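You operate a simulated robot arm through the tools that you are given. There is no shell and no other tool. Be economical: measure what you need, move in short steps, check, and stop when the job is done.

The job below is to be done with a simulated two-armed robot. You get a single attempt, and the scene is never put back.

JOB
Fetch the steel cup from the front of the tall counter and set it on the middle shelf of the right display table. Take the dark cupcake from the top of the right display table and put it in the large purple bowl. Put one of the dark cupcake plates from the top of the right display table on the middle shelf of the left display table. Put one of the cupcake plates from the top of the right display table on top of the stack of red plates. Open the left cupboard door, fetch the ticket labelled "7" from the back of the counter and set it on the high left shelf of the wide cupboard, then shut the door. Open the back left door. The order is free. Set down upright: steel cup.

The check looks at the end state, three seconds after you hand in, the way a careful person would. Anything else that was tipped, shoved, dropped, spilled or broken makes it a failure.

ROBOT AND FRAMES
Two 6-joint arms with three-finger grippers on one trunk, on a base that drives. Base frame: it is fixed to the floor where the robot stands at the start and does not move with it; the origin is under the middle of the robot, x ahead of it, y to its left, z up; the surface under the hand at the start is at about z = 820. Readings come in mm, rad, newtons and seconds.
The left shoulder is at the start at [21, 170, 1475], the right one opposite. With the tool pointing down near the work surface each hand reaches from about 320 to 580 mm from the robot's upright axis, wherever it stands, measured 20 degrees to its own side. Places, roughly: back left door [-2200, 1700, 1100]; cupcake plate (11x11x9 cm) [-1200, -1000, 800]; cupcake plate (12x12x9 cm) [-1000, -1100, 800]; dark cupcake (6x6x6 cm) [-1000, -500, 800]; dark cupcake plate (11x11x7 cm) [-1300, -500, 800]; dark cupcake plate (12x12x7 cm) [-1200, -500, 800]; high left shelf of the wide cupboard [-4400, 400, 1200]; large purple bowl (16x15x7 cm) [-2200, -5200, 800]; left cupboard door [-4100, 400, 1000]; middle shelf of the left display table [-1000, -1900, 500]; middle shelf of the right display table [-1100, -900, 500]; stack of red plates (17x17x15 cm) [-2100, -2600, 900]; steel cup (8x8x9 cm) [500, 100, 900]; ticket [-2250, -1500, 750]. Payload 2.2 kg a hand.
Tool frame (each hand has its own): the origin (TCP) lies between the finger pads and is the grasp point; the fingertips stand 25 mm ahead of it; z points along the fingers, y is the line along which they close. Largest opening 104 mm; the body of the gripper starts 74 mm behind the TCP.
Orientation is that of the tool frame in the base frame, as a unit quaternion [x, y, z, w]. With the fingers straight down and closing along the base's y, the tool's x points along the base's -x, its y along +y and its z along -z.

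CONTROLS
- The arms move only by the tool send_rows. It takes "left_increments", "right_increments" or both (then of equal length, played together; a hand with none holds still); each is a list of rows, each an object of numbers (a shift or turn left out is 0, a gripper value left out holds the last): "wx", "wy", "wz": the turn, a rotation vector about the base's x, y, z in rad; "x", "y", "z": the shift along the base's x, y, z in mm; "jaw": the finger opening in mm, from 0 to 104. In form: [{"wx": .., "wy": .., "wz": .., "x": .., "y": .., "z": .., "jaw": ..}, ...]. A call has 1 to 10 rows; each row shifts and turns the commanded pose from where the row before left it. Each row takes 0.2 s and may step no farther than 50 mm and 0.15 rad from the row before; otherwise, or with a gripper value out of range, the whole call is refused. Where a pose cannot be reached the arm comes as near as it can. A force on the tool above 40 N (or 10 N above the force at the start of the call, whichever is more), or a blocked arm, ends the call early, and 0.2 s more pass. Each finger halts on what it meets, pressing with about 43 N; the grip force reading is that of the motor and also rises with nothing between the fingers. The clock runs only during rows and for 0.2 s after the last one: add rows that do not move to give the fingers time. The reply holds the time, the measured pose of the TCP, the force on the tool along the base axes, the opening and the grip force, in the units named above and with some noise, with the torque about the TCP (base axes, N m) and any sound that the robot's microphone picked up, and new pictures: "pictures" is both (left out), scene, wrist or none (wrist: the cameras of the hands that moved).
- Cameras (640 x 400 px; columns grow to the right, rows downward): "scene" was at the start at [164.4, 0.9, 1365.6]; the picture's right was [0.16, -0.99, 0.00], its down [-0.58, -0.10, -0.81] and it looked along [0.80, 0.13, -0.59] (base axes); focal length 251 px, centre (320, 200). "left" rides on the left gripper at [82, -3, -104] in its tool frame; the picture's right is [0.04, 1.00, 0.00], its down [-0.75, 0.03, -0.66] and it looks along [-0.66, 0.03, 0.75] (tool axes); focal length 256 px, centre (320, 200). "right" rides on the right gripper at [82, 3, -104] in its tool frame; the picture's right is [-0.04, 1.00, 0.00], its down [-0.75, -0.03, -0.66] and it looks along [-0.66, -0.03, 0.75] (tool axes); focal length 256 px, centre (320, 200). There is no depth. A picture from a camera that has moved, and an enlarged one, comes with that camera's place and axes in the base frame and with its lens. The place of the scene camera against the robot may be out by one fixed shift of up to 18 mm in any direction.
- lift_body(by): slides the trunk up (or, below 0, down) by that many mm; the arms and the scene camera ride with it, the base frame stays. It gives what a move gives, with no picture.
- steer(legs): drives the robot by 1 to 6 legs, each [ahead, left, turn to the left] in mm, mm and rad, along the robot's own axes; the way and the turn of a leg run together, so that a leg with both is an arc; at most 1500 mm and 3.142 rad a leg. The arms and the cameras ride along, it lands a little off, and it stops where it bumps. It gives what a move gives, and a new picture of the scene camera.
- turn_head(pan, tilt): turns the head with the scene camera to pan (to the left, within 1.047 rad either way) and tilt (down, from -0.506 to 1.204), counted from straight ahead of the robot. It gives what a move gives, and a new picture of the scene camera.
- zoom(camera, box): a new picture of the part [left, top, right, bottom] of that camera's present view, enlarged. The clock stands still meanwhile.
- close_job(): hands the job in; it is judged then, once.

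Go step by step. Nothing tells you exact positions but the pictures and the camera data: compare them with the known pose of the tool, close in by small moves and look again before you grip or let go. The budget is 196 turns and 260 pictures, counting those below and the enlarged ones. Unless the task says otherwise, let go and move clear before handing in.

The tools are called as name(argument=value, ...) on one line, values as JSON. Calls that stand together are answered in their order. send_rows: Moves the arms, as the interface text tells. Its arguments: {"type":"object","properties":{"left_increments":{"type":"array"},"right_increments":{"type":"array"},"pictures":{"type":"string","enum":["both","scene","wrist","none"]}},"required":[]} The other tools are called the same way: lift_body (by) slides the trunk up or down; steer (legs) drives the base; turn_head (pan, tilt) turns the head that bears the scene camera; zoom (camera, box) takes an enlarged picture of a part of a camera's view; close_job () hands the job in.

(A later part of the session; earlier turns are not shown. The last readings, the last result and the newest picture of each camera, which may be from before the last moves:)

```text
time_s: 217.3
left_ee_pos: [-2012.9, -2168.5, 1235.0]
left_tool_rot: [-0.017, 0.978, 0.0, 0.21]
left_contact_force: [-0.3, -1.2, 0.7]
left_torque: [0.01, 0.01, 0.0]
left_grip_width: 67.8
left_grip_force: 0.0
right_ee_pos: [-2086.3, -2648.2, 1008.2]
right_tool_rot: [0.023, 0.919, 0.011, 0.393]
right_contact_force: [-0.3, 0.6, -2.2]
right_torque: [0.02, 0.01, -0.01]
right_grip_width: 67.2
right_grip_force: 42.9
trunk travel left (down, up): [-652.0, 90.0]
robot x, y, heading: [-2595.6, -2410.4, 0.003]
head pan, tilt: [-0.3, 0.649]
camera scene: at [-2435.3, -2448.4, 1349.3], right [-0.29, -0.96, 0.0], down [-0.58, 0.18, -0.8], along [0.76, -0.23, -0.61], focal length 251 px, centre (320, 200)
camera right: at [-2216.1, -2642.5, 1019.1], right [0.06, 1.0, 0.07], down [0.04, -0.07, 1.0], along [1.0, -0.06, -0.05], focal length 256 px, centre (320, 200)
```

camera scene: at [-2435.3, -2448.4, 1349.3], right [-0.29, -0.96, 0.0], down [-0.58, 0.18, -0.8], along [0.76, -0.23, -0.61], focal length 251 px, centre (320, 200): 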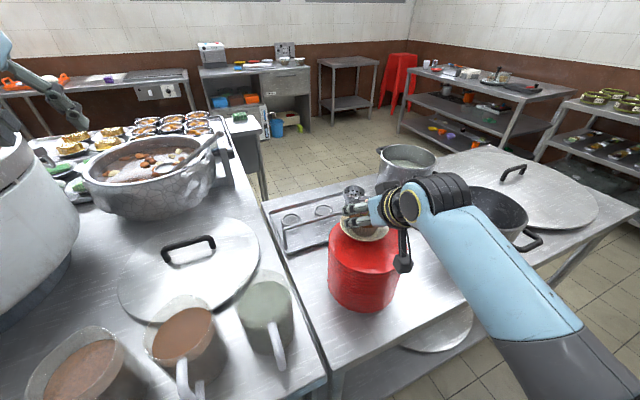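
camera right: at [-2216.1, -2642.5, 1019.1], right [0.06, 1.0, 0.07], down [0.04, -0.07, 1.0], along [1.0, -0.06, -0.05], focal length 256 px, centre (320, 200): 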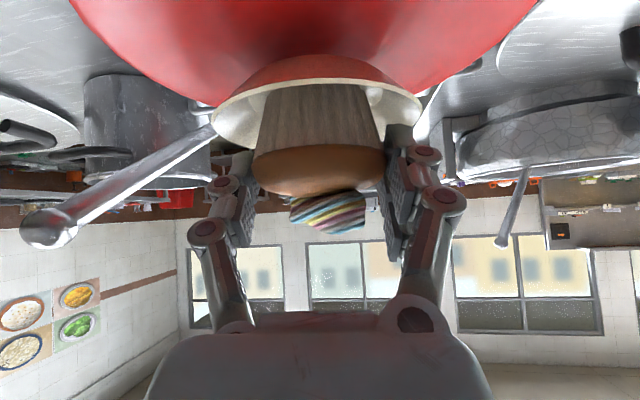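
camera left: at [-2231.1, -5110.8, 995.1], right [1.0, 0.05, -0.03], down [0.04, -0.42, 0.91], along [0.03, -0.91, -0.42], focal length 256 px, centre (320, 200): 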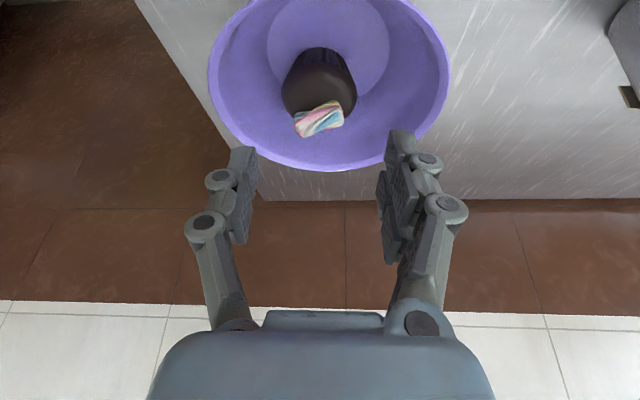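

Good alignment (stack centre ≈ −2095). Small correction and lower until contact.

send_rows(right_increments=[{"x": -7, "z": -3}, {"z": -3}, {"z": -2}], pictures="none")

send_rows(right_increments=[{"z": -3}, {"z": -2}], pictures="none")

send_rows(right_increments=[{"z": -3}, {"z": -2}], pictures="wrist")

```text
time_s: 218.1
left_ee_pos: [-2015.1, -2169.4, 1236.4]
left_tool_rot: [-0.017, 0.977, -0.002, 0.21]
left_contact_force: [0.5, -0.1, 0.3]
left_torque: [0.04, -0.02, 0.02]
left_grip_width: 68.1
left_grip_force: 0.1
right_ee_pos: [-2095.0, -2649.6, 1003.7]
right_tool_rot: [0.022, 0.917, 0.011, 0.399]
right_contact_force: [-1.6, -2.0, 24.0]
right_torque: [-0.63, 0.26, 0.0]
right_grip_width: 67.1
right_grip_force: 42.6
trunk travel left (down, up): [-652.0, 90.0]
robot x, y, heading: [-2597.0, -2407.8, 0.005]
head pan, tilt: [-0.3, 0.649]
```

```text
time_s: 218.7
left_ee_pos: [-2013.9, -2168.3, 1234.7]
left_tool_rot: [-0.016, 0.977, -0.002, 0.211]
left_contact_force: [-0.1, 0.0, -0.7]
left_torque: [0.01, 0.04, 0.02]
left_grip_width: 68.1
left_grip_force: 0.1
right_ee_pos: [-2091.0, -2648.7, 1002.5]
right_tool_rot: [0.023, 0.915, 0.012, 0.402]
right_contact_force: [-4.4, 0.6, 13.5]
right_torque: [0.04, 0.57, -0.02]
right_grip_width: 67.2
right_grip_force: 42.7
trunk travel left (down, up): [-652.0, 90.0]
robot x, y, heading: [-2594.0, -2413.0, 0.001]
head pan, tilt: [-0.3, 0.649]
stopped in row 2 (right hand): the force on the tool passed its limit at 41 N (the readings are from after the stop); the commanded pose is now the measured one
```

```text
time_s: 219.3
left_ee_pos: [-2015.1, -2169.5, 1235.7]
left_tool_rot: [-0.016, 0.977, -0.002, 0.211]
left_contact_force: [-0.3, 0.1, -0.2]
left_torque: [0.0, -0.01, -0.02]
left_grip_width: 67.9
left_grip_force: 0.1
right_ee_pos: [-2090.5, -2648.9, 1003.3]
right_tool_rot: [0.023, 0.913, 0.011, 0.407]
right_contact_force: [2.6, -3.8, 38.6]
right_torque: [0.05, 0.07, -0.05]
right_grip_width: 67.2
right_grip_force: 43.1
trunk travel left (down, up): [-652.0, 90.0]
robot x, y, heading: [-2592.9, -2409.7, -0.0]
head pan, tilt: [-0.3, 0.649]
camera right: at [-2220.0, -2642.4, 1010.7], right [0.06, 1.0, 0.07], down [0.01, -0.07, 1.0], along [1.0, -0.06, -0.02], focal length 256 px, centre (320, 200)
```

right: 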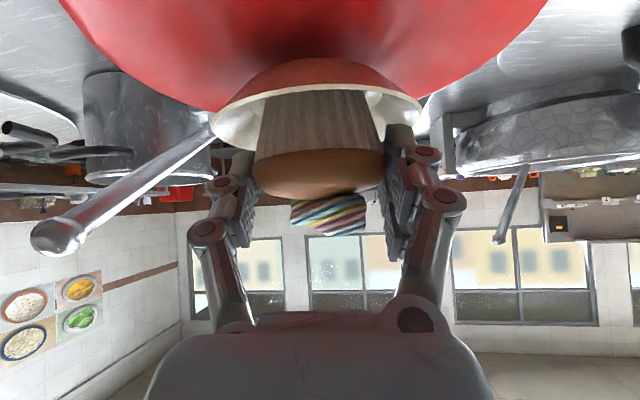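

In contact with the stack. Relieve and release slowly.

send_rows(right_increments=[{"z": 3}, {"z": 2}, {"z": 0}], pictures="none")

send_rows(right_increments=[{"jaw": 70}, {"jaw": 74}, {"jaw": 78}, {"jaw": 80}], pictures="wrist")

```text
time_s: 220.1
left_ee_pos: [-2014.7, -2169.1, 1234.9]
left_tool_rot: [-0.017, 0.978, -0.003, 0.209]
left_contact_force: [-0.4, -0.4, -0.4]
left_torque: [0.01, 0.0, -0.01]
left_grip_width: 68.1
left_grip_force: 0.0
right_ee_pos: [-2092.0, -2648.5, 1001.5]
right_tool_rot: [0.022, 0.915, 0.013, 0.402]
right_contact_force: [6.0, -2.0, 21.1]
right_torque: [-0.09, -0.94, -0.05]
right_grip_width: 67.3
right_grip_force: 42.5
trunk travel left (down, up): [-652.0, 90.0]
robot x, y, heading: [-2595.8, -2411.6, 0.006]
head pan, tilt: [-0.3, 0.649]
```

```text
time_s: 221.1
left_ee_pos: [-2013.5, -2169.9, 1235.2]
left_tool_rot: [-0.017, 0.978, -0.002, 0.21]
left_contact_force: [0.2, 0.9, -0.3]
left_torque: [0.0, -0.02, 0.03]
left_grip_width: 67.8
left_grip_force: 0.1
right_ee_pos: [-2092.0, -2649.5, 1000.3]
right_tool_rot: [0.022, 0.916, 0.012, 0.399]
right_contact_force: [0.7, -0.2, -0.2]
right_torque: [-0.01, 0.0, 0.01]
right_grip_width: 79.9
right_grip_force: 0.0
trunk travel left (down, up): [-652.0, 90.0]
robot x, y, heading: [-2594.4, -2410.0, 0.001]
head pan, tilt: [-0.3, 0.649]
camera right: at [-2221.4, -2642.7, 1010.7], right [0.06, 1.0, 0.07], down [0.03, -0.07, 1.0], along [1.0, -0.06, -0.03], focal length 256 px, centre (320, 200)
```

right: 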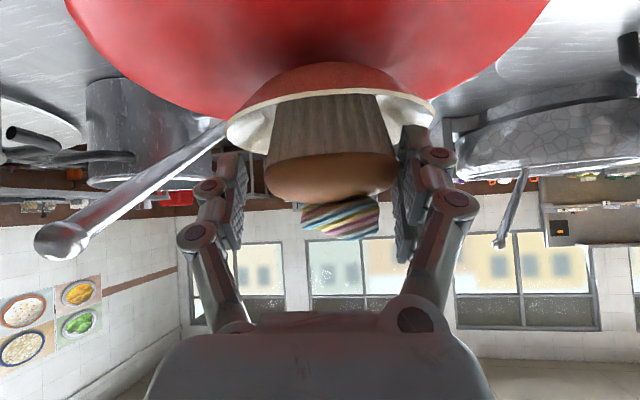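

send_rows(right_increments=[{"y": 4, "z": 6}, {"z": 15, "x": -3}, {"z": 20, "x": -10}, {"z": 25, "x": -15}, {"z": 30, "x": -20}], pictures="both")

```text
time_s: 222.3
left_ee_pos: [-2012.9, -2170.2, 1235.6]
left_tool_rot: [-0.016, 0.978, -0.003, 0.21]
left_contact_force: [0.1, -1.0, 0.2]
left_torque: [0.03, 0.0, -0.03]
left_grip_width: 68.0
left_grip_force: 0.1
right_ee_pos: [-2140.4, -2644.7, 1097.3]
right_tool_rot: [0.023, 0.916, 0.012, 0.4]
right_contact_force: [-0.8, -0.1, 0.1]
right_torque: [0.05, -0.03, 0.01]
right_grip_width: 80.1
right_grip_force: 0.0
trunk travel left (down, up): [-652.0, 90.0]
robot x, y, heading: [-2598.0, -2408.3, 0.003]
head pan, tilt: [-0.3, 0.649]
camera scene: at [-2436.5, -2448.1, 1349.4], right [-0.29, -0.96, 0.0], down [-0.58, 0.18, -0.8], along [0.76, -0.23, -0.6], focal length 251 px, centre (320, 200)
camera right: at [-2270.0, -2638.4, 1107.1], right [0.06, 1.0, 0.07], down [0.03, -0.07, 1.0], along [1.0, -0.06, -0.03], focal length 256 px, centre (320, 200)
```

scene: 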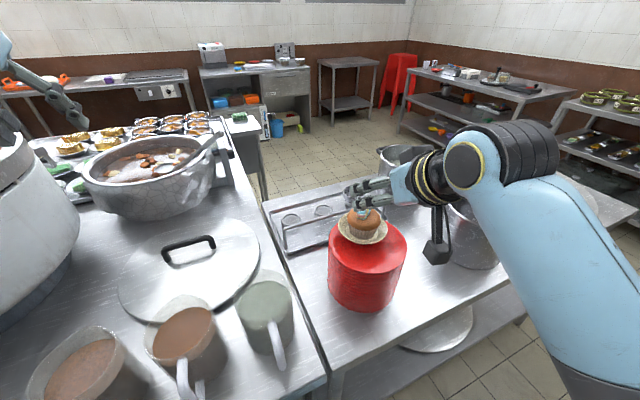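
right: 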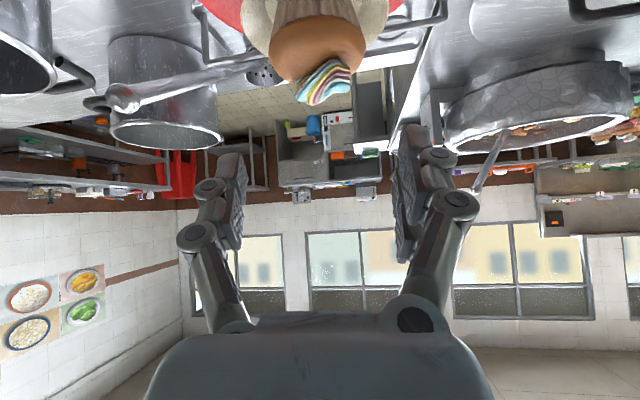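

zoom(camera="scene", box=[290, 180, 450, 320])

turn_head(pan=0.9, tilt=0.5)

```text
2.86 times, centred on (370, 250) of scene
camera zoom: at [-2436.5, -2448.1, 1349.4], right [-0.29, -0.96, 0.0], down [-0.58, 0.18, -0.8], along [0.76, -0.23, -0.6], focal length 716 px, centre (177, 57)
```

zoom: 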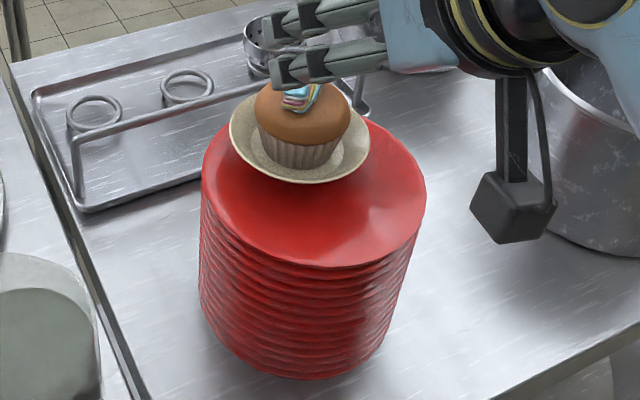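

```text
time_s: 223.7
left_ee_pos: [-2014.3, -2169.2, 1234.2]
left_tool_rot: [-0.016, 0.978, -0.002, 0.21]
left_contact_force: [0.6, 0.1, 1.0]
left_torque: [0.0, -0.04, -0.02]
left_grip_width: 68.0
left_grip_force: 0.0
right_ee_pos: [-2140.7, -2646.1, 1095.9]
right_tool_rot: [0.022, 0.916, 0.013, 0.4]
right_contact_force: [-0.1, 0.4, -0.6]
right_torque: [0.02, -0.01, 0.02]
right_grip_width: 79.9
right_grip_force: 0.1
trunk travel left (down, up): [-652.0, 90.0]
robot x, y, heading: [-2595.0, -2407.0, 0.005]
head pan, tilt: [0.901, 0.499]
camera scene: at [-2462.4, -2351.4, 1362.7], right [0.78, -0.62, 0.0], down [-0.3, -0.38, -0.88], along [0.54, 0.69, -0.48], focal length 251 px, centre (320, 200)
```

scene: 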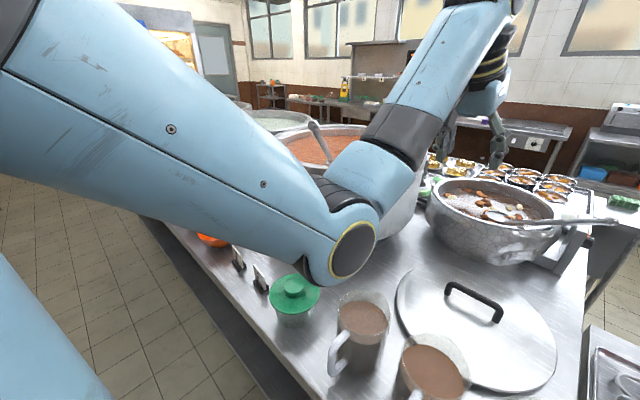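

The plate rests stably on the stack. Next the ticket: backing from the counter and strafing left along its back.

steer(legs=[[-220, 0, 0], [0, 400, 0]])

turn_head(pan=0.3, tilt=0.7)

```text
time_s: 227.4
left_ee_pos: [-2233.4, -1769.7, 1234.3]
left_tool_rot: [-0.015, 0.978, -0.002, 0.21]
left_contact_force: [-0.4, -0.2, 0.5]
left_torque: [-0.02, 0.02, -0.03]
left_grip_width: 68.1
left_grip_force: 0.0
right_ee_pos: [-2360.8, -2245.6, 1096.1]
right_tool_rot: [0.022, 0.916, 0.012, 0.4]
right_contact_force: [-0.5, -1.4, -0.4]
right_torque: [-0.03, 0.02, -0.03]
right_grip_width: 80.3
right_grip_force: 0.0
trunk travel left (down, up): [-652.0, 90.0]
robot x, y, heading: [-2816.4, -2007.0, 0.002]
head pan, tilt: [0.901, 0.499]
camera scene: at [-2682.8, -1951.2, 1362.7], right [0.78, -0.62, 0.0], down [-0.3, -0.38, -0.88], along [0.54, 0.69, -0.48], focal length 251 px, centre (320, 200)
```

scene: 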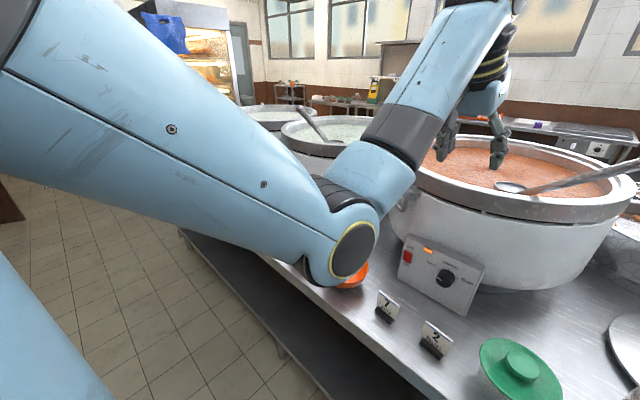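

```text
time_s: 228.4
left_ee_pos: [-2234.1, -1769.1, 1234.8]
left_tool_rot: [-0.016, 0.977, -0.002, 0.21]
left_contact_force: [-0.3, 0.7, -0.2]
left_torque: [-0.01, 0.03, 0.01]
left_grip_width: 68.1
left_grip_force: 0.0
right_ee_pos: [-2360.5, -2246.8, 1095.8]
right_tool_rot: [0.023, 0.916, 0.012, 0.4]
right_contact_force: [-0.2, -0.1, -0.9]
right_torque: [0.01, 0.01, 0.01]
right_grip_width: 80.0
right_grip_force: 0.0
trunk travel left (down, up): [-652.0, 90.0]
robot x, y, heading: [-2816.6, -2009.3, 0.005]
head pan, tilt: [0.3, 0.7]
camera scene: at [-2658.1, -1997.7, 1345.0], right [0.3, -0.95, 0.0], down [-0.61, -0.19, -0.76], along [0.73, 0.23, -0.64], focal length 251 px, centre (320, 200)
```

scene: 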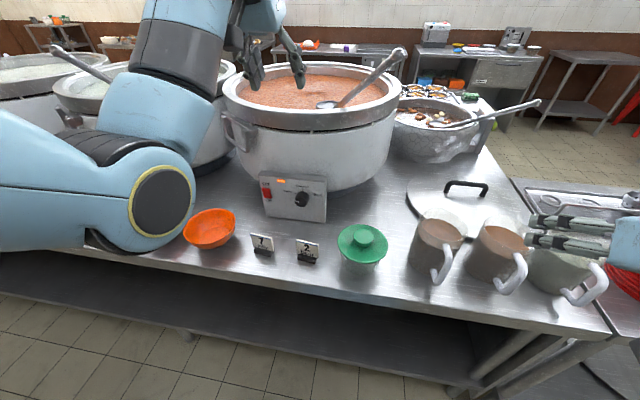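

Two ticket stands "7" and "2" are on the back edge. Zooming.

zoom(camera="scene", box=[222, 210, 342, 290])

```text
5.00 times, centred on (282, 250) of scene
camera zoom: at [-2658.1, -1997.7, 1345.0], right [0.3, -0.95, 0.0], down [-0.61, -0.19, -0.76], along [0.73, 0.23, -0.64], focal length 1253 px, centre (510, -50)
```

zoom: 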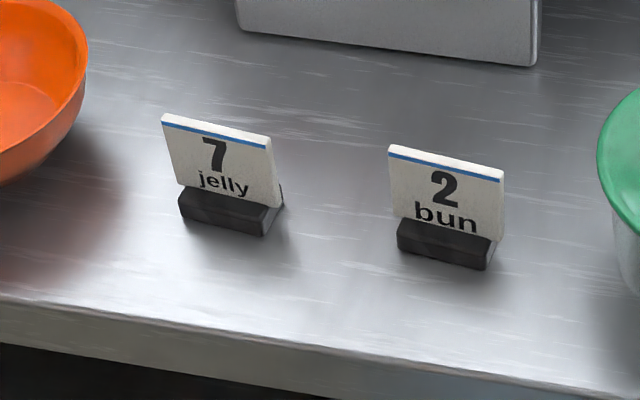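

The "7 jelly" stand is at about (−2295, −1710). I'll check further left whether there is any other "7" ticket before picking.

steer(legs=[[0, 400, 0]])

turn_head(pan=-0.1, tilt=0.75)

```text
time_s: 230.9
left_ee_pos: [-2233.7, -1372.8, 1234.4]
left_tool_rot: [-0.015, 0.978, -0.003, 0.21]
left_contact_force: [-0.1, 0.4, 1.0]
left_torque: [-0.02, -0.02, 0.0]
left_grip_width: 67.8
left_grip_force: 0.0
right_ee_pos: [-2361.0, -1847.7, 1096.1]
right_tool_rot: [0.023, 0.916, 0.012, 0.401]
right_contact_force: [-0.2, -0.7, 0.8]
right_torque: [-0.03, 0.03, -0.03]
right_grip_width: 80.3
right_grip_force: 0.1
trunk travel left (down, up): [-652.0, 90.0]
robot x, y, heading: [-2818.4, -1610.0, -0.002]
head pan, tilt: [0.3, 0.7]
camera scene: at [-2658.5, -1598.7, 1345.0], right [0.3, -0.96, 0.0], down [-0.62, -0.19, -0.76], along [0.73, 0.23, -0.64], focal length 251 px, centre (320, 200)
```

scene: 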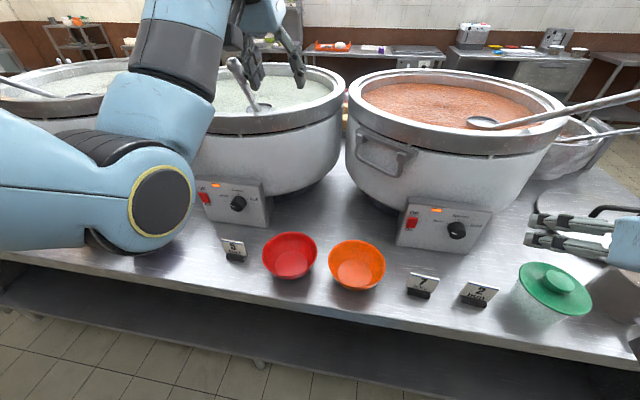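

```text
time_s: 231.8
left_ee_pos: [-2233.9, -1373.6, 1234.0]
left_tool_rot: [-0.015, 0.978, -0.003, 0.209]
left_contact_force: [-0.3, 0.2, 0.4]
left_torque: [0.0, 0.03, 0.01]
left_grip_width: 67.7
left_grip_force: 0.1
right_ee_pos: [-2360.9, -1848.6, 1096.3]
right_tool_rot: [0.023, 0.916, 0.012, 0.401]
right_contact_force: [-1.0, 0.2, 0.4]
right_torque: [0.01, 0.01, 0.01]
right_grip_width: 80.3
right_grip_force: 0.0
trunk travel left (down, up): [-652.0, 90.0]
robot x, y, heading: [-2817.6, -1611.9, -0.001]
head pan, tilt: [-0.099, 0.75]
camera scene: at [-2657.1, -1632.7, 1340.7], right [-0.1, -1.0, 0.0], down [-0.68, 0.07, -0.73], along [0.73, -0.07, -0.68], focal length 251 px, centre (320, 200)
```

scene: 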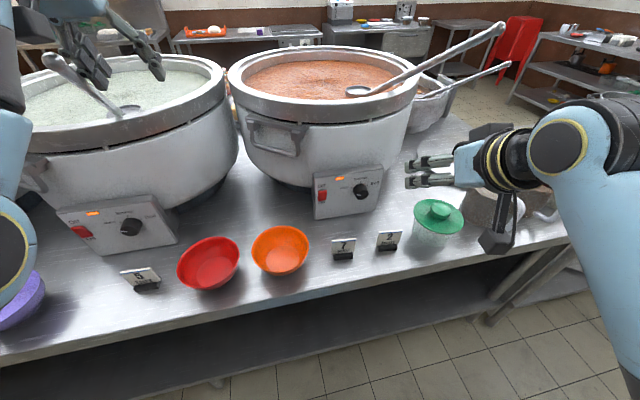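

Only one "7" is there. I'll bring the right hand in front of it.

steer(legs=[[0, 140, 0]])

send_rows(right_increments=[{"z": -40}, {"z": -40}, {"z": -40}, {"z": -30}], pictures="both")

```text
time_s: 233.1
left_ee_pos: [-2234.3, -1229.7, 1234.6]
left_tool_rot: [-0.016, 0.978, -0.002, 0.21]
left_contact_force: [0.0, 1.3, -1.0]
left_torque: [-0.05, 0.01, 0.0]
left_grip_width: 68.1
left_grip_force: 0.0
right_ee_pos: [-2359.7, -1706.8, 1096.3]
right_tool_rot: [0.024, 0.916, 0.011, 0.4]
right_contact_force: [-0.5, 0.6, 0.2]
right_torque: [-0.02, 0.01, -0.03]
right_grip_width: 79.9
right_grip_force: 0.0
trunk travel left (down, up): [-652.0, 90.0]
robot x, y, heading: [-2814.8, -1471.4, 0.0]
head pan, tilt: [-0.099, 0.75]
camera scene: at [-2657.2, -1491.4, 1340.7], right [-0.1, -1.0, 0.0], down [-0.68, 0.07, -0.73], along [0.73, -0.07, -0.68], focal length 251 px, centre (320, 200)
```

scene: 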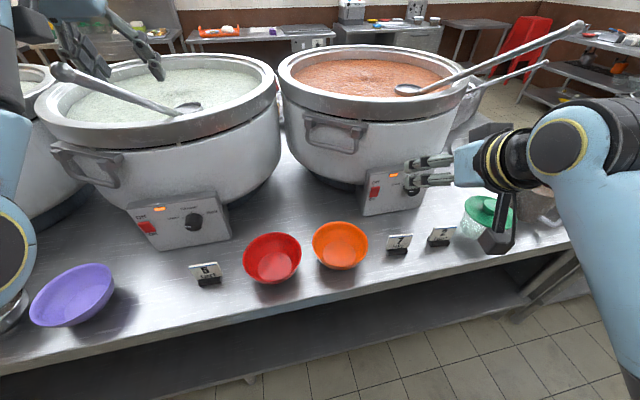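

```text
time_s: 234.1
left_ee_pos: [-2233.7, -1232.2, 1235.6]
left_tool_rot: [-0.016, 0.978, -0.002, 0.21]
left_contact_force: [0.6, 0.1, -0.5]
left_torque: [-0.01, -0.02, -0.01]
left_grip_width: 67.9
left_grip_force: 0.1
right_ee_pos: [-2361.2, -1707.9, 945.8]
right_tool_rot: [0.022, 0.916, 0.012, 0.4]
right_contact_force: [0.3, -0.1, 0.7]
right_torque: [0.03, -0.02, -0.01]
right_grip_width: 79.9
right_grip_force: 0.0
trunk travel left (down, up): [-652.0, 90.0]
robot x, y, heading: [-2819.3, -1471.9, -0.0]
head pan, tilt: [-0.099, 0.75]
camera scene: at [-2657.1, -1492.1, 1340.7], right [-0.1, -1.0, 0.0], down [-0.68, 0.07, -0.73], along [0.73, -0.07, -0.68], focal length 251 px, centre (320, 200)
camera right: at [-2490.8, -1700.3, 956.6], right [0.06, 1.0, 0.07], down [0.03, -0.07, 1.0], along [1.0, -0.06, -0.03], focal length 256 px, centre (320, 200)
```

scene: 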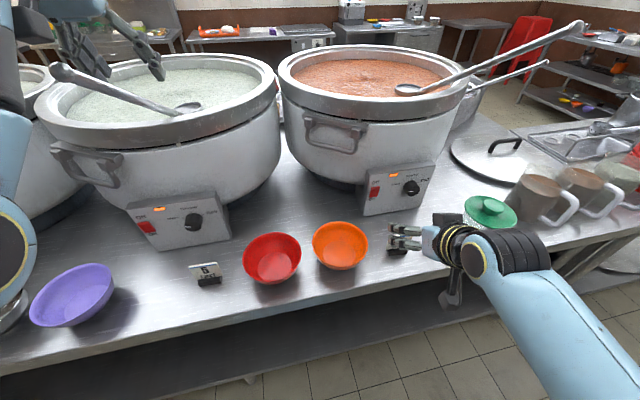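
right: 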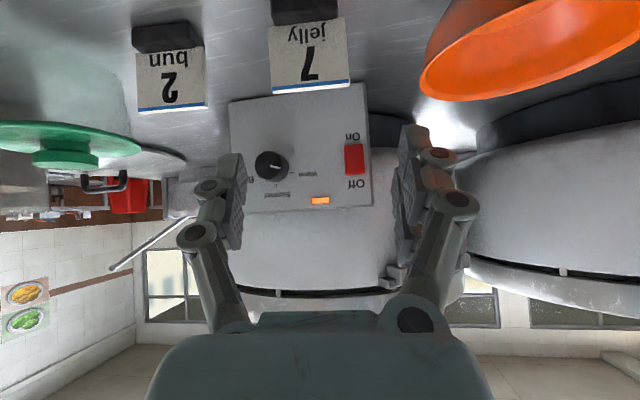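

Ticket at about (−2291, −1712); card ~64 mm wide, z up to ~862. Approaching with the jaw at 84.

send_rows(right_increments=[{"z": -40, "y": -4, "jaw": 84}, {"x": 20, "z": -20}, {"x": 20, "z": -20}], pictures="wrist")

```text
time_s: 234.9
left_ee_pos: [-2233.0, -1231.9, 1233.8]
left_tool_rot: [-0.015, 0.978, -0.003, 0.21]
left_contact_force: [-0.1, 0.4, 1.9]
left_torque: [0.01, 0.03, 0.0]
left_grip_width: 67.9
left_grip_force: 0.0
right_ee_pos: [-2320.2, -1712.0, 866.3]
right_tool_rot: [0.023, 0.916, 0.011, 0.4]
right_contact_force: [-0.5, -0.5, 0.4]
right_torque: [0.02, 0.0, -0.01]
right_grip_width: 83.7
right_grip_force: 0.1
trunk travel left (down, up): [-652.0, 90.0]
robot x, y, heading: [-2820.6, -1468.6, 0.0]
head pan, tilt: [-0.099, 0.75]
camera right: at [-2450.0, -1704.8, 876.3], right [0.06, 1.0, 0.07], down [0.03, -0.07, 1.0], along [1.0, -0.06, -0.03], focal length 256 px, centre (320, 200)
```

right: 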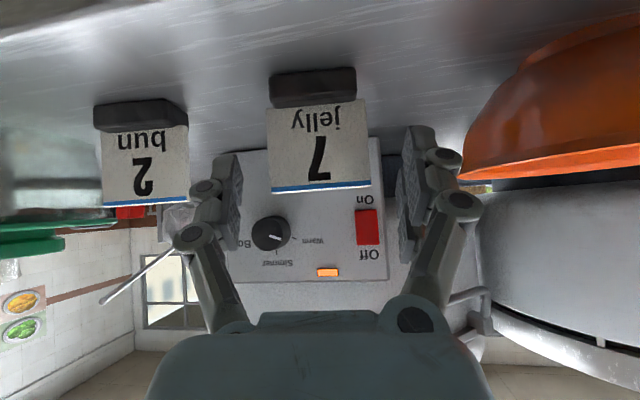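

Aligned. Final advance and grip.

send_rows(right_increments=[{"x": 15, "z": -14}, {"x": 14, "z": -12}, {"jaw": 70}, {"jaw": 56}, {"jaw": 50}], pictures="wrist")

```text
time_s: 236.1
left_ee_pos: [-2234.7, -1231.7, 1235.0]
left_tool_rot: [-0.016, 0.978, -0.003, 0.209]
left_contact_force: [0.7, 0.2, -0.4]
left_torque: [-0.01, 0.03, -0.01]
left_grip_width: 68.1
left_grip_force: 0.0
right_ee_pos: [-2291.0, -1711.4, 840.2]
right_tool_rot: [0.024, 0.916, 0.011, 0.4]
right_contact_force: [0.6, 0.3, -0.3]
right_torque: [-0.04, 0.01, 0.01]
right_grip_width: 61.6
right_grip_force: 42.9
trunk travel left (down, up): [-652.0, 90.0]
robot x, y, heading: [-2817.2, -1471.5, 0.005]
head pan, tilt: [-0.099, 0.75]
camera right: at [-2421.3, -1704.0, 850.4], right [0.06, 1.0, 0.07], down [0.03, -0.07, 1.0], along [1.0, -0.06, -0.03], focal length 256 px, centre (320, 200)
```

right: 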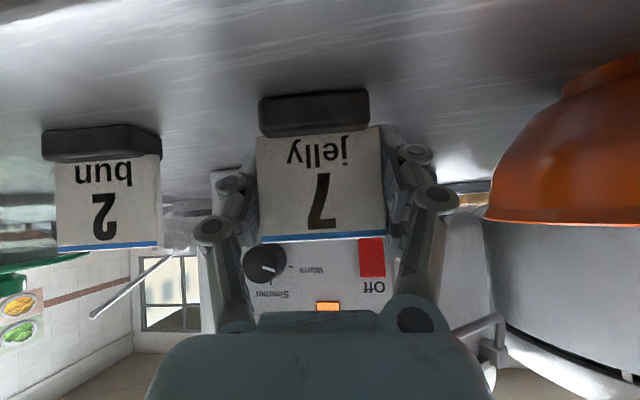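

Gripped at 61.6 mm. Lifting and backing away.

send_rows(right_increments=[{"z": 15}, {"z": 25}, {"z": 30}, {"z": 40}, {"z": 40}, {"z": 40}, {"z": 40}], pictures="wrist")

steer(legs=[[-120, 0, 0]])

turn_head(pan=1.04, tilt=0.2)

```text
time_s: 237.7
left_ee_pos: [-2234.2, -1231.5, 1234.0]
left_tool_rot: [-0.016, 0.978, -0.003, 0.209]
left_contact_force: [-0.4, -0.3, -0.3]
left_torque: [-0.01, -0.01, -0.01]
left_grip_width: 68.0
left_grip_force: 0.0
right_ee_pos: [-2291.0, -1711.3, 1070.6]
right_tool_rot: [0.024, 0.916, 0.011, 0.4]
right_contact_force: [0.3, -0.6, -0.3]
right_torque: [0.0, -0.01, 0.01]
right_grip_width: 61.6
right_grip_force: 42.9
trunk travel left (down, up): [-652.0, 90.0]
robot x, y, heading: [-2815.1, -1471.5, -0.001]
head pan, tilt: [-0.099, 0.75]
camera right: at [-2420.7, -1704.8, 1080.9], right [0.06, 1.0, 0.07], down [0.03, -0.07, 1.0], along [1.0, -0.06, -0.03], focal length 256 px, centre (320, 200)
```

right: 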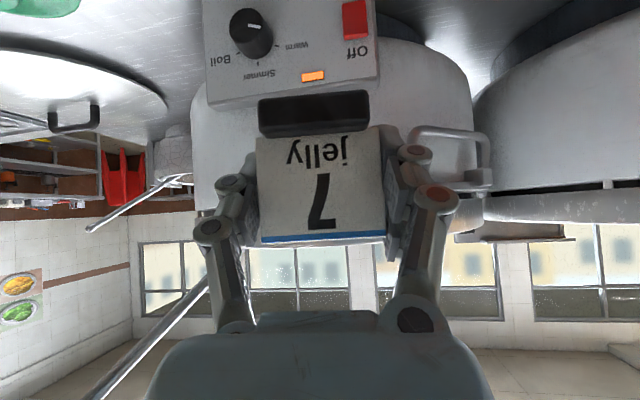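

```text
time_s: 239.0
left_ee_pos: [-2354.4, -1232.2, 1235.1]
left_tool_rot: [-0.016, 0.978, -0.003, 0.21]
left_contact_force: [0.1, -0.3, -0.1]
left_torque: [-0.03, -0.05, -0.04]
left_grip_width: 68.0
left_grip_force: 0.1
right_ee_pos: [-2411.7, -1711.5, 1071.8]
right_tool_rot: [0.023, 0.916, 0.012, 0.4]
right_contact_force: [0.1, 0.4, -0.4]
right_torque: [-0.04, 0.0, 0.03]
right_grip_width: 61.3
right_grip_force: 42.8
trunk travel left (down, up): [-652.0, 90.0]
robot x, y, heading: [-2937.5, -1472.7, 0.002]
head pan, tilt: [-0.099, 0.75]
camera scene: at [-2778.1, -1492.3, 1340.8], right [-0.1, -1.0, 0.0], down [-0.68, 0.07, -0.73], along [0.73, -0.07, -0.68], focal length 251 px, centre (320, 200)
```

scene: 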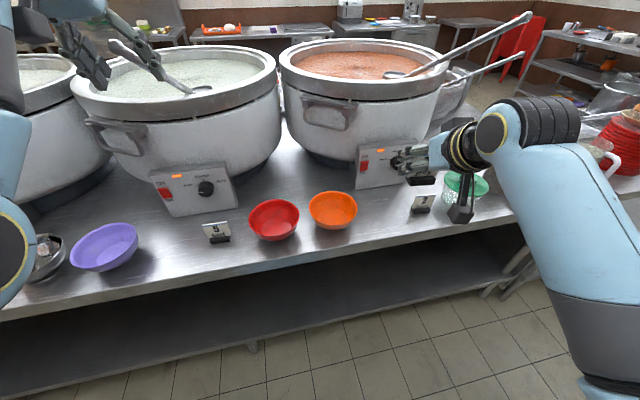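

```text
time_s: 240.3
left_ee_pos: [-2352.9, -1231.7, 1234.5]
left_tool_rot: [-0.016, 0.978, -0.003, 0.21]
left_contact_force: [-0.2, 0.2, -0.2]
left_torque: [-0.01, -0.01, -0.01]
left_grip_width: 67.9
left_grip_force: 0.0
right_ee_pos: [-2410.0, -1711.2, 1069.7]
right_tool_rot: [0.022, 0.916, 0.012, 0.4]
right_contact_force: [-0.1, 0.5, 0.4]
right_torque: [0.04, -0.03, 0.0]
right_grip_width: 61.5
right_grip_force: 43.2
trunk travel left (down, up): [-652.0, 90.0]
robot x, y, heading: [-2936.0, -1469.7, 0.004]
head pan, tilt: [1.04, 0.201]
camera scene: at [-2812.6, -1403.8, 1390.3], right [0.86, -0.51, 0.0], down [-0.1, -0.17, -0.98], along [0.5, 0.85, -0.2], focal length 251 px, centre (320, 200)
```

scene: 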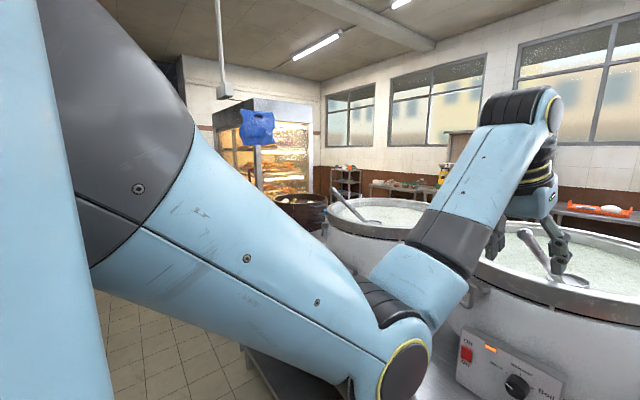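

Ticket lifted securely. Turning left to face up the back aisle toward the cupboard.

steer(legs=[[-60, 0, 0], [0, 0, 1.57]])

turn_head(pan=0.5, tilt=0.3)

```text
time_s: 245.1
left_ee_pos: [-3240.7, -887.3, 1235.0]
left_tool_rot: [0.704, -0.678, -0.147, -0.149]
left_contact_force: [-0.3, -0.7, 0.3]
left_torque: [0.02, 0.03, 0.0]
left_grip_width: 67.8
left_grip_force: 0.1
right_ee_pos: [-2760.6, -943.8, 1069.8]
right_tool_rot: [-0.633, 0.662, 0.292, 0.274]
right_contact_force: [-0.5, -0.4, -0.7]
right_torque: [0.0, 0.03, 0.01]
right_grip_width: 61.7
right_grip_force: 42.9
trunk travel left (down, up): [-652.0, 90.0]
robot x, y, heading: [-2999.3, -1469.8, 1.578]
head pan, tilt: [1.04, 0.201]
camera scene: at [-3072.1, -1367.1, 1390.4], right [0.5, 0.87, 0.0], down [0.17, -0.1, -0.98], along [-0.85, 0.49, -0.2], focal length 251 px, centre (320, 200)
```

scene: 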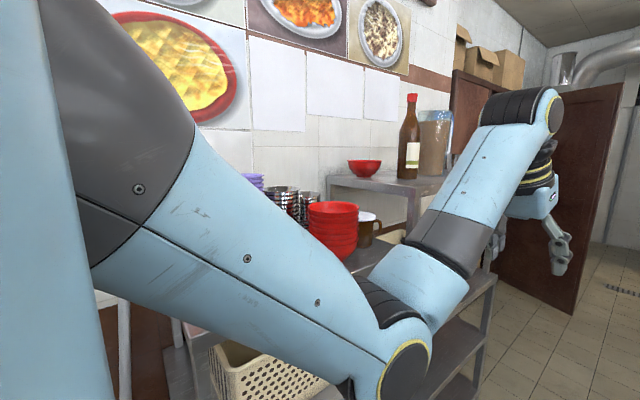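

```text
time_s: 246.1
left_ee_pos: [-3241.6, -888.1, 1234.7]
left_tool_rot: [0.704, -0.678, -0.148, -0.15]
left_contact_force: [-0.1, 0.6, -0.6]
left_torque: [0.03, 0.0, -0.02]
left_grip_width: 68.0
left_grip_force: 0.0
right_ee_pos: [-2761.1, -942.8, 1069.4]
right_tool_rot: [-0.634, 0.662, 0.292, 0.274]
right_contact_force: [0.9, 0.3, -0.3]
right_torque: [0.0, -0.04, 0.01]
right_grip_width: 62.3
right_grip_force: 43.4
trunk travel left (down, up): [-652.0, 90.0]
robot x, y, heading: [-2995.6, -1469.0, 1.576]
head pan, tilt: [0.499, 0.3]
camera scene: at [-3036.7, -1332.0, 1381.1], right [0.87, 0.49, 0.0], down [0.14, -0.26, -0.96], along [-0.46, 0.83, -0.3], focal length 251 px, centre (320, 200)
```

scene: 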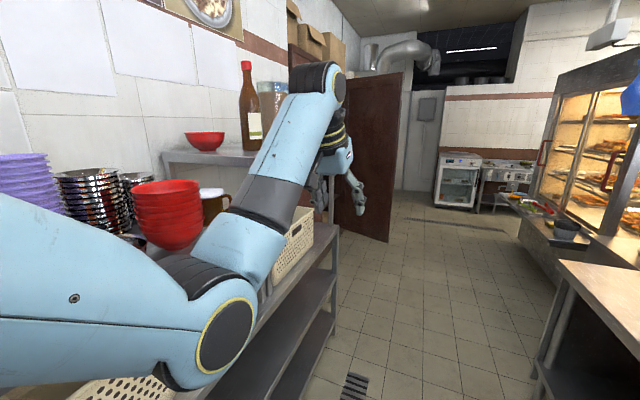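

Shelving is close on the left; shift right a bit then drive ahead.

steer(legs=[[0, -130, 0], [800, 0, 0]])

turn_head(pan=0.9, tilt=0.25)

```text
time_s: 251.3
left_ee_pos: [-3115.5, -85.6, 1233.9]
left_tool_rot: [0.705, -0.678, -0.148, -0.149]
left_contact_force: [-0.1, 0.1, 0.3]
left_torque: [-0.03, 0.01, 0.01]
left_grip_width: 68.1
left_grip_force: 0.1
right_ee_pos: [-2636.1, -141.3, 1069.6]
right_tool_rot: [-0.633, 0.663, 0.291, 0.274]
right_contact_force: [0.3, -0.3, -0.9]
right_torque: [0.02, -0.01, 0.01]
right_grip_width: 60.8
right_grip_force: 43.0
trunk travel left (down, up): [-652.0, 90.0]
robot x, y, heading: [-2872.1, -670.2, 1.577]
head pan, tilt: [0.499, 0.3]
camera scene: at [-2912.6, -529.8, 1381.0], right [0.88, 0.48, 0.0], down [0.14, -0.26, -0.96], along [-0.46, 0.84, -0.3], focal length 251 px, centre (320, 200)
```

scene: 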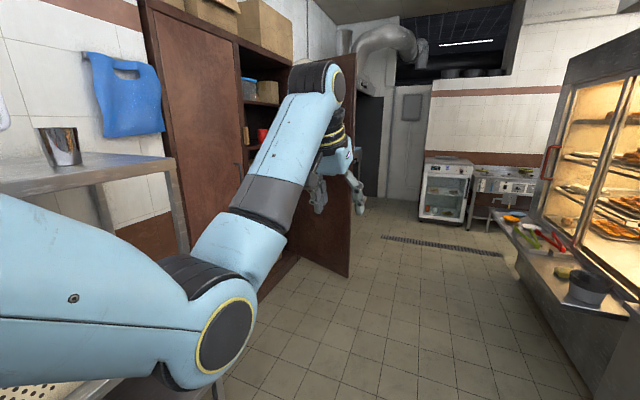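

```text
time_s: 252.1
left_ee_pos: [-3116.6, -86.8, 1234.7]
left_tool_rot: [0.704, -0.679, -0.147, -0.149]
left_contact_force: [0.9, -0.1, 0.2]
left_torque: [0.02, -0.04, 0.03]
left_grip_width: 67.8
left_grip_force: 0.1
right_ee_pos: [-2635.1, -139.9, 1070.7]
right_tool_rot: [-0.634, 0.662, 0.292, 0.274]
right_contact_force: [0.4, 0.0, 0.1]
right_torque: [0.01, 0.01, -0.02]
right_grip_width: 60.6
right_grip_force: 43.0
trunk travel left (down, up): [-652.0, 90.0]
robot x, y, heading: [-2874.7, -664.4, 1.574]
head pan, tilt: [0.901, 0.25]
camera scene: at [-2940.8, -554.3, 1385.8], right [0.62, 0.79, 0.0], down [0.19, -0.15, -0.97], along [-0.76, 0.6, -0.25], focal length 251 px, centre (320, 200)
```

scene: 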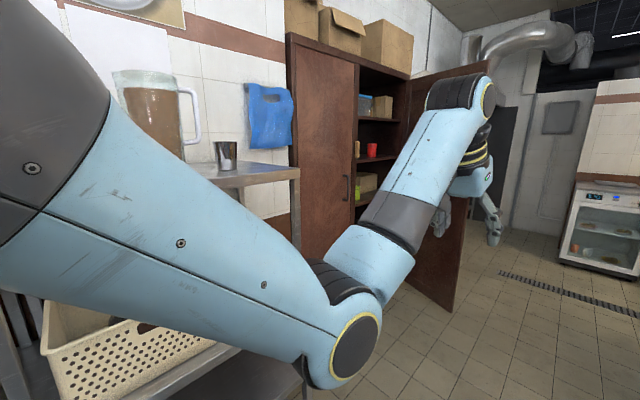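

The cupboard's left door is closed with its handle on the right edge (y ≈ 590); the right door stands open. I'll drive up and face it.

steer(legs=[[1300, 0, 0], [0, 0, 1.567]])

turn_head(pan=0.0, tilt=0.2)

```text
time_s: 262.5
left_ee_pos: [-3471.1, 412.1, 1234.6]
left_tool_rot: [0.978, 0.009, -0.21, -0.004]
left_contact_force: [-0.1, -0.2, -0.1]
left_torque: [0.01, -0.02, 0.01]
left_grip_width: 67.9
left_grip_force: 0.1
right_ee_pos: [-3404.2, 891.6, 1069.5]
right_tool_rot: [0.916, -0.03, -0.4, 0.009]
right_contact_force: [0.1, 0.2, -0.8]
right_torque: [0.02, 0.01, 0.01]
right_grip_width: 60.7
right_grip_force: 43.2
trunk travel left (down, up): [-652.0, 90.0]
robot x, y, heading: [-2882.2, 640.8, 3.122]
head pan, tilt: [0.901, 0.25]
camera scene: at [-3004.0, 557.1, 1385.8], right [-0.77, 0.63, 0.0], down [0.16, 0.19, -0.97], along [-0.61, -0.75, -0.25], focal length 251 px, centre (320, 200)
```

scene: 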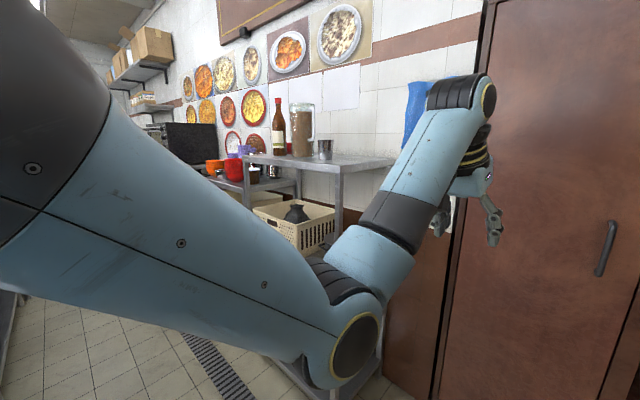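

```text
time_s: 263.7
left_ee_pos: [-3469.2, 412.7, 1235.2]
left_tool_rot: [0.978, 0.009, -0.21, -0.004]
left_contact_force: [-0.6, -0.4, 0.2]
left_torque: [0.03, 0.0, 0.02]
left_grip_width: 67.9
left_grip_force: 0.1
right_ee_pos: [-3404.0, 890.9, 1070.5]
right_tool_rot: [0.916, -0.029, -0.4, 0.009]
right_contact_force: [-0.6, 0.4, 0.0]
right_torque: [-0.04, 0.0, -0.01]
right_grip_width: 60.6
right_grip_force: 43.0
trunk travel left (down, up): [-652.0, 90.0]
robot x, y, heading: [-2880.2, 642.2, 3.124]
head pan, tilt: [0.0, 0.201]
camera scene: at [-3038.1, 630.8, 1390.4], right [0.01, 1.0, 0.0], down [0.2, 0.0, -0.98], along [-0.98, 0.01, -0.2], focal length 251 px, centre (320, 200)
```

scene: 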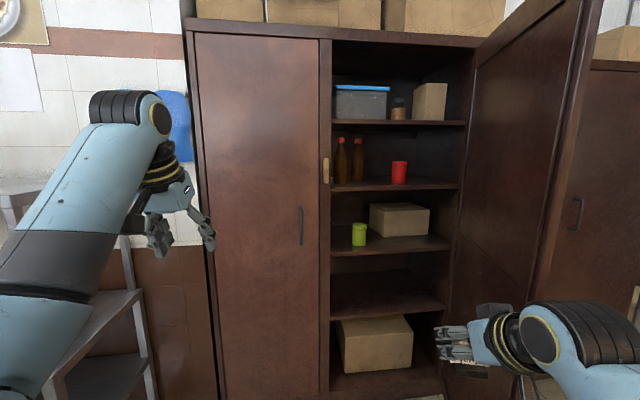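

I can see the handle bar at about (−4090, 565), z 970–1145; the door hinges at the left (y ≈ 110). I'll level the left hand for the handle and pull the right hand back slightly.

send_rows(left_increments=[{"wy": 0.118, "z": -20, "jaw": 80}, {"wy": 0.118, "z": -20}, {"wy": 0.118, "z": -20}, {"wy": 0.118, "z": -20}, {"wy": 0.118, "z": -20}, {"wy": 0.118, "z": -20}, {"wy": 0.118, "z": -20}, {"wy": 0.114, "z": -20}], right_increments=[{"x": 8, "z": 10}, {"x": 8, "z": 10}, {"x": 8, "z": 10}, {"x": 8, "z": 10}, {"x": 8, "z": 10}, {"x": 8, "z": 10}, {"x": 8}, {"x": 8}], pictures="none")

steer(legs=[[0, -118, 0.02], [350, 0, 0]])

send_rows(left_increments=[{"z": 0}], pictures="wrist")

```text
time_s: 265.5
left_ee_pos: [-3468.9, 410.6, 1074.1]
left_tool_rot: [0.776, 0.005, -0.631, -0.008]
left_contact_force: [-0.4, -0.2, -0.5]
left_torque: [0.03, 0.01, -0.02]
left_grip_width: 79.9
left_grip_force: 0.1
right_ee_pos: [-3340.3, 891.8, 1130.4]
right_tool_rot: [0.916, -0.03, -0.401, 0.008]
right_contact_force: [0.1, 0.3, -0.6]
right_torque: [-0.02, 0.02, -0.01]
right_grip_width: 60.3
right_grip_force: 42.8
trunk travel left (down, up): [-652.0, 90.0]
robot x, y, heading: [-2882.6, 641.5, 3.13]
head pan, tilt: [0.0, 0.201]
```

```text
time_s: 268.6
left_ee_pos: [-3814.4, 516.6, 1074.8]
left_tool_rot: [0.777, 0.012, -0.63, -0.001]
left_contact_force: [0.3, -0.2, -0.8]
left_torque: [-0.03, -0.01, 0.01]
left_grip_width: 80.2
left_grip_force: 0.1
right_ee_pos: [-3695.5, 998.1, 1131.9]
right_tool_rot: [0.916, -0.021, -0.4, 0.013]
right_contact_force: [0.4, -0.4, -1.2]
right_torque: [0.01, -0.01, -0.02]
right_grip_width: 60.5
right_grip_force: 43.1
trunk travel left (down, up): [-652.0, 90.0]
robot x, y, heading: [-3230.5, 759.7, -3.135]
head pan, tilt: [0.0, 0.201]
camera scene: at [-3388.4, 743.8, 1390.3], right [-0.01, 1.0, 0.0], down [0.2, 0.0, -0.98], along [-0.98, -0.01, -0.2], focal length 251 px, centre (320, 200)
```

scene: 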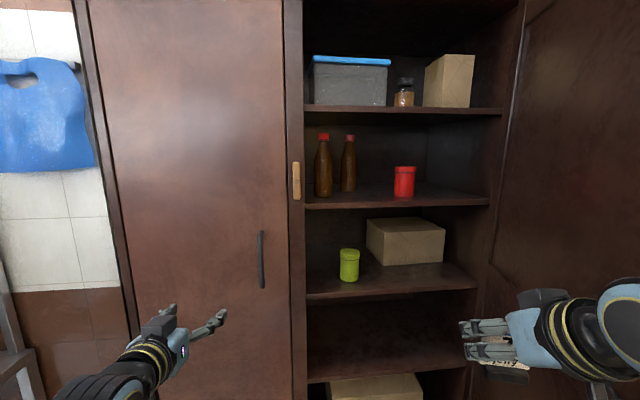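

```text
time_s: 269.0
left_ee_pos: [-3813.6, 516.7, 1075.2]
left_tool_rot: [0.776, 0.013, -0.63, -0.001]
left_contact_force: [-0.4, -0.7, -0.2]
left_torque: [-0.03, 0.0, 0.01]
left_grip_width: 80.0
left_grip_force: 0.0
right_ee_pos: [-3695.1, 998.8, 1130.2]
right_tool_rot: [0.916, -0.021, -0.4, 0.012]
right_contact_force: [0.3, 0.7, -0.3]
right_torque: [0.08, 0.0, -0.01]
right_grip_width: 60.4
right_grip_force: 43.4
trunk travel left (down, up): [-652.0, 90.0]
robot x, y, heading: [-3229.0, 759.0, -3.139]
head pan, tilt: [0.0, 0.201]
camera left: at [-3695.4, 523.0, 1016.5], right [0.03, -1.0, -0.06], down [0.49, -0.04, 0.87], along [-0.87, -0.05, 0.48], focal length 256 px, centre (320, 200)
```

left: 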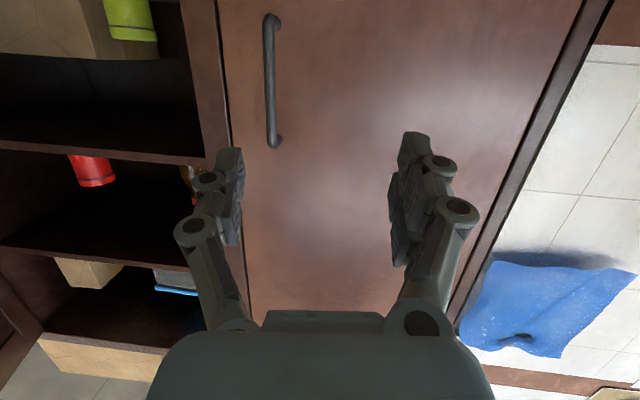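

Handle bar at about (−4072, 576), z 976–1140. Moving closer and aligning.

steer(legs=[[160, 0, 0]])

send_rows(left_increments=[{"y": 30, "z": -8}, {"y": 29, "z": -7}], pictures="wrist")

```text
time_s: 270.4
left_ee_pos: [-3977.3, 515.5, 1074.1]
left_tool_rot: [0.777, 0.013, -0.629, -0.001]
left_contact_force: [0.0, -0.4, 0.4]
left_torque: [-0.03, 0.03, -0.02]
left_grip_width: 80.1
left_grip_force: 0.0
right_ee_pos: [-3856.6, 997.9, 1130.0]
right_tool_rot: [0.916, -0.02, -0.4, 0.013]
right_contact_force: [-0.1, -0.2, -0.4]
right_torque: [0.02, 0.0, 0.01]
right_grip_width: 60.1
right_grip_force: 43.3
trunk travel left (down, up): [-652.0, 90.0]
robot x, y, heading: [-3391.1, 759.2, -3.139]
head pan, tilt: [0.0, 0.201]
camera scene: at [-3549.5, 743.0, 1390.2], right [0.0, 1.0, 0.0], down [0.2, 0.0, -0.98], along [-0.98, 0.0, -0.2], focal length 251 px, centre (320, 200)
```

scene: 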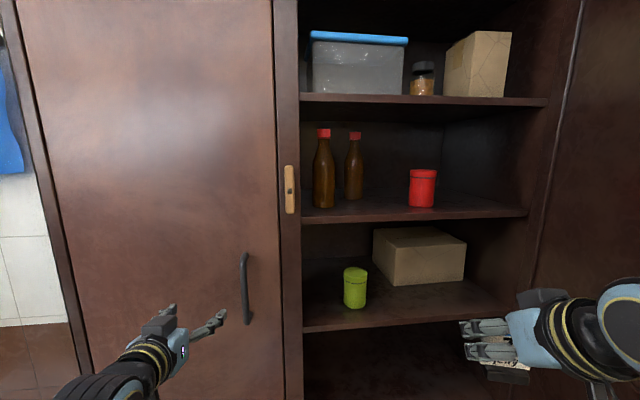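

```text
time_s: 271.0
left_ee_pos: [-3974.9, 574.3, 1058.9]
left_tool_rot: [0.777, 0.012, -0.629, -0.001]
left_contact_force: [-0.1, 0.0, -0.5]
left_torque: [-0.03, 0.01, -0.02]
left_grip_width: 80.2
left_grip_force: 0.1
right_ee_pos: [-3854.9, 998.0, 1129.5]
right_tool_rot: [0.916, -0.021, -0.4, 0.013]
right_contact_force: [-0.5, -0.9, -0.9]
right_torque: [0.01, 0.04, 0.01]
right_grip_width: 60.2
right_grip_force: 42.8
trunk travel left (down, up): [-652.0, 90.0]
robot x, y, heading: [-3390.0, 760.0, -3.134]
head pan, tilt: [0.0, 0.201]
camera left: at [-3856.2, 581.3, 1001.3], right [0.03, -1.0, -0.06], down [0.49, -0.04, 0.87], along [-0.87, -0.05, 0.48], focal length 256 px, centre (320, 200)
```

left: 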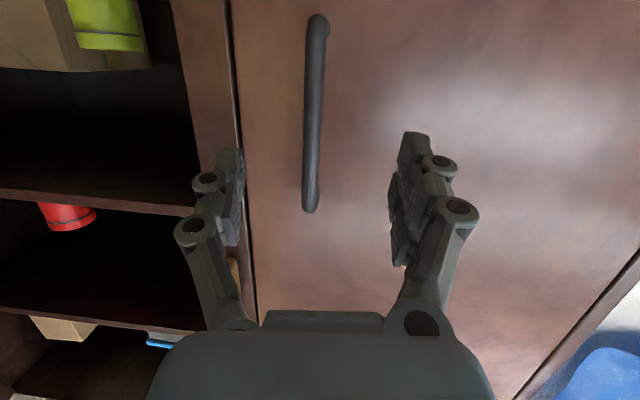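

Well aligned. Advancing to the handle.

send_rows(left_increments=[{"x": -30, "y": 2}, {"x": -30, "y": 1}, {"x": -25}], pictures="wrist")

```text
time_s: 271.8
left_ee_pos: [-4059.2, 577.4, 1057.9]
left_tool_rot: [0.777, 0.013, -0.629, -0.001]
left_contact_force: [-0.7, -0.3, -0.8]
left_torque: [-0.01, 0.01, -0.03]
left_grip_width: 79.7
left_grip_force: 0.1
right_ee_pos: [-3856.4, 997.6, 1130.3]
right_tool_rot: [0.916, -0.021, -0.399, 0.012]
right_contact_force: [0.1, -0.4, -1.1]
right_torque: [-0.04, 0.0, 0.0]
right_grip_width: 60.0
right_grip_force: 43.0
trunk travel left (down, up): [-652.0, 90.0]
robot x, y, heading: [-3390.5, 752.7, -3.136]
head pan, tilt: [0.0, 0.201]
camera left: at [-3941.4, 584.0, 1000.9], right [0.03, -1.0, -0.06], down [0.49, -0.04, 0.87], along [-0.87, -0.05, 0.48], focal length 256 px, centre (320, 200)
```

left: 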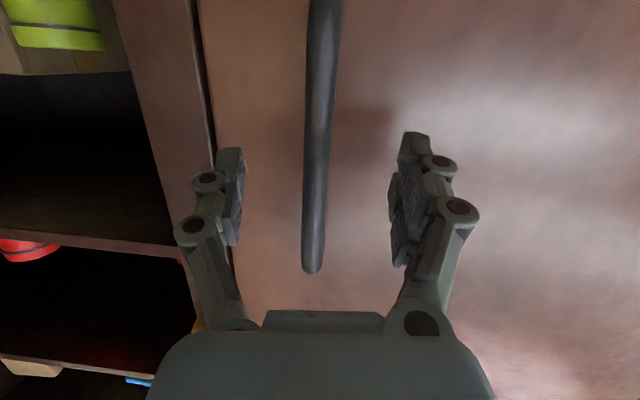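

send_rows(left_increments=[{"x": -10}, {"jaw": 50}, {"jaw": 25}, {"jaw": 5}, {"jaw": 5}, {"jaw": 5}], pictures="wrist")

```text
time_s: 273.2
left_ee_pos: [-4068.7, 577.9, 1060.2]
left_tool_rot: [0.777, 0.013, -0.629, 0.0]
left_contact_force: [-1.3, 4.3, -1.3]
left_torque: [-0.55, 0.05, -0.05]
left_grip_width: 14.9
left_grip_force: 40.9
right_ee_pos: [-3856.3, 999.1, 1130.5]
right_tool_rot: [0.916, -0.022, -0.401, 0.013]
right_contact_force: [-0.1, 0.3, -1.1]
right_torque: [-0.03, 0.04, 0.0]
right_grip_width: 60.3
right_grip_force: 42.7
trunk travel left (down, up): [-652.0, 90.0]
robot x, y, heading: [-3394.1, 753.6, -3.133]
head pan, tilt: [0.0, 0.201]
camera left: at [-3951.0, 584.9, 1001.1], right [0.03, -1.0, -0.06], down [0.49, -0.04, 0.87], along [-0.87, -0.05, 0.48], focal length 256 px, centre (320, 200)
```

left: 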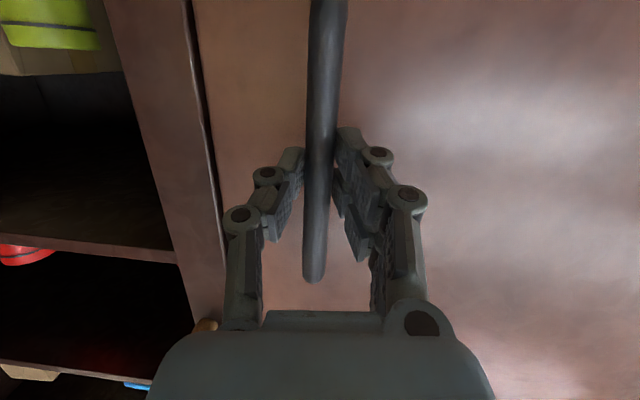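

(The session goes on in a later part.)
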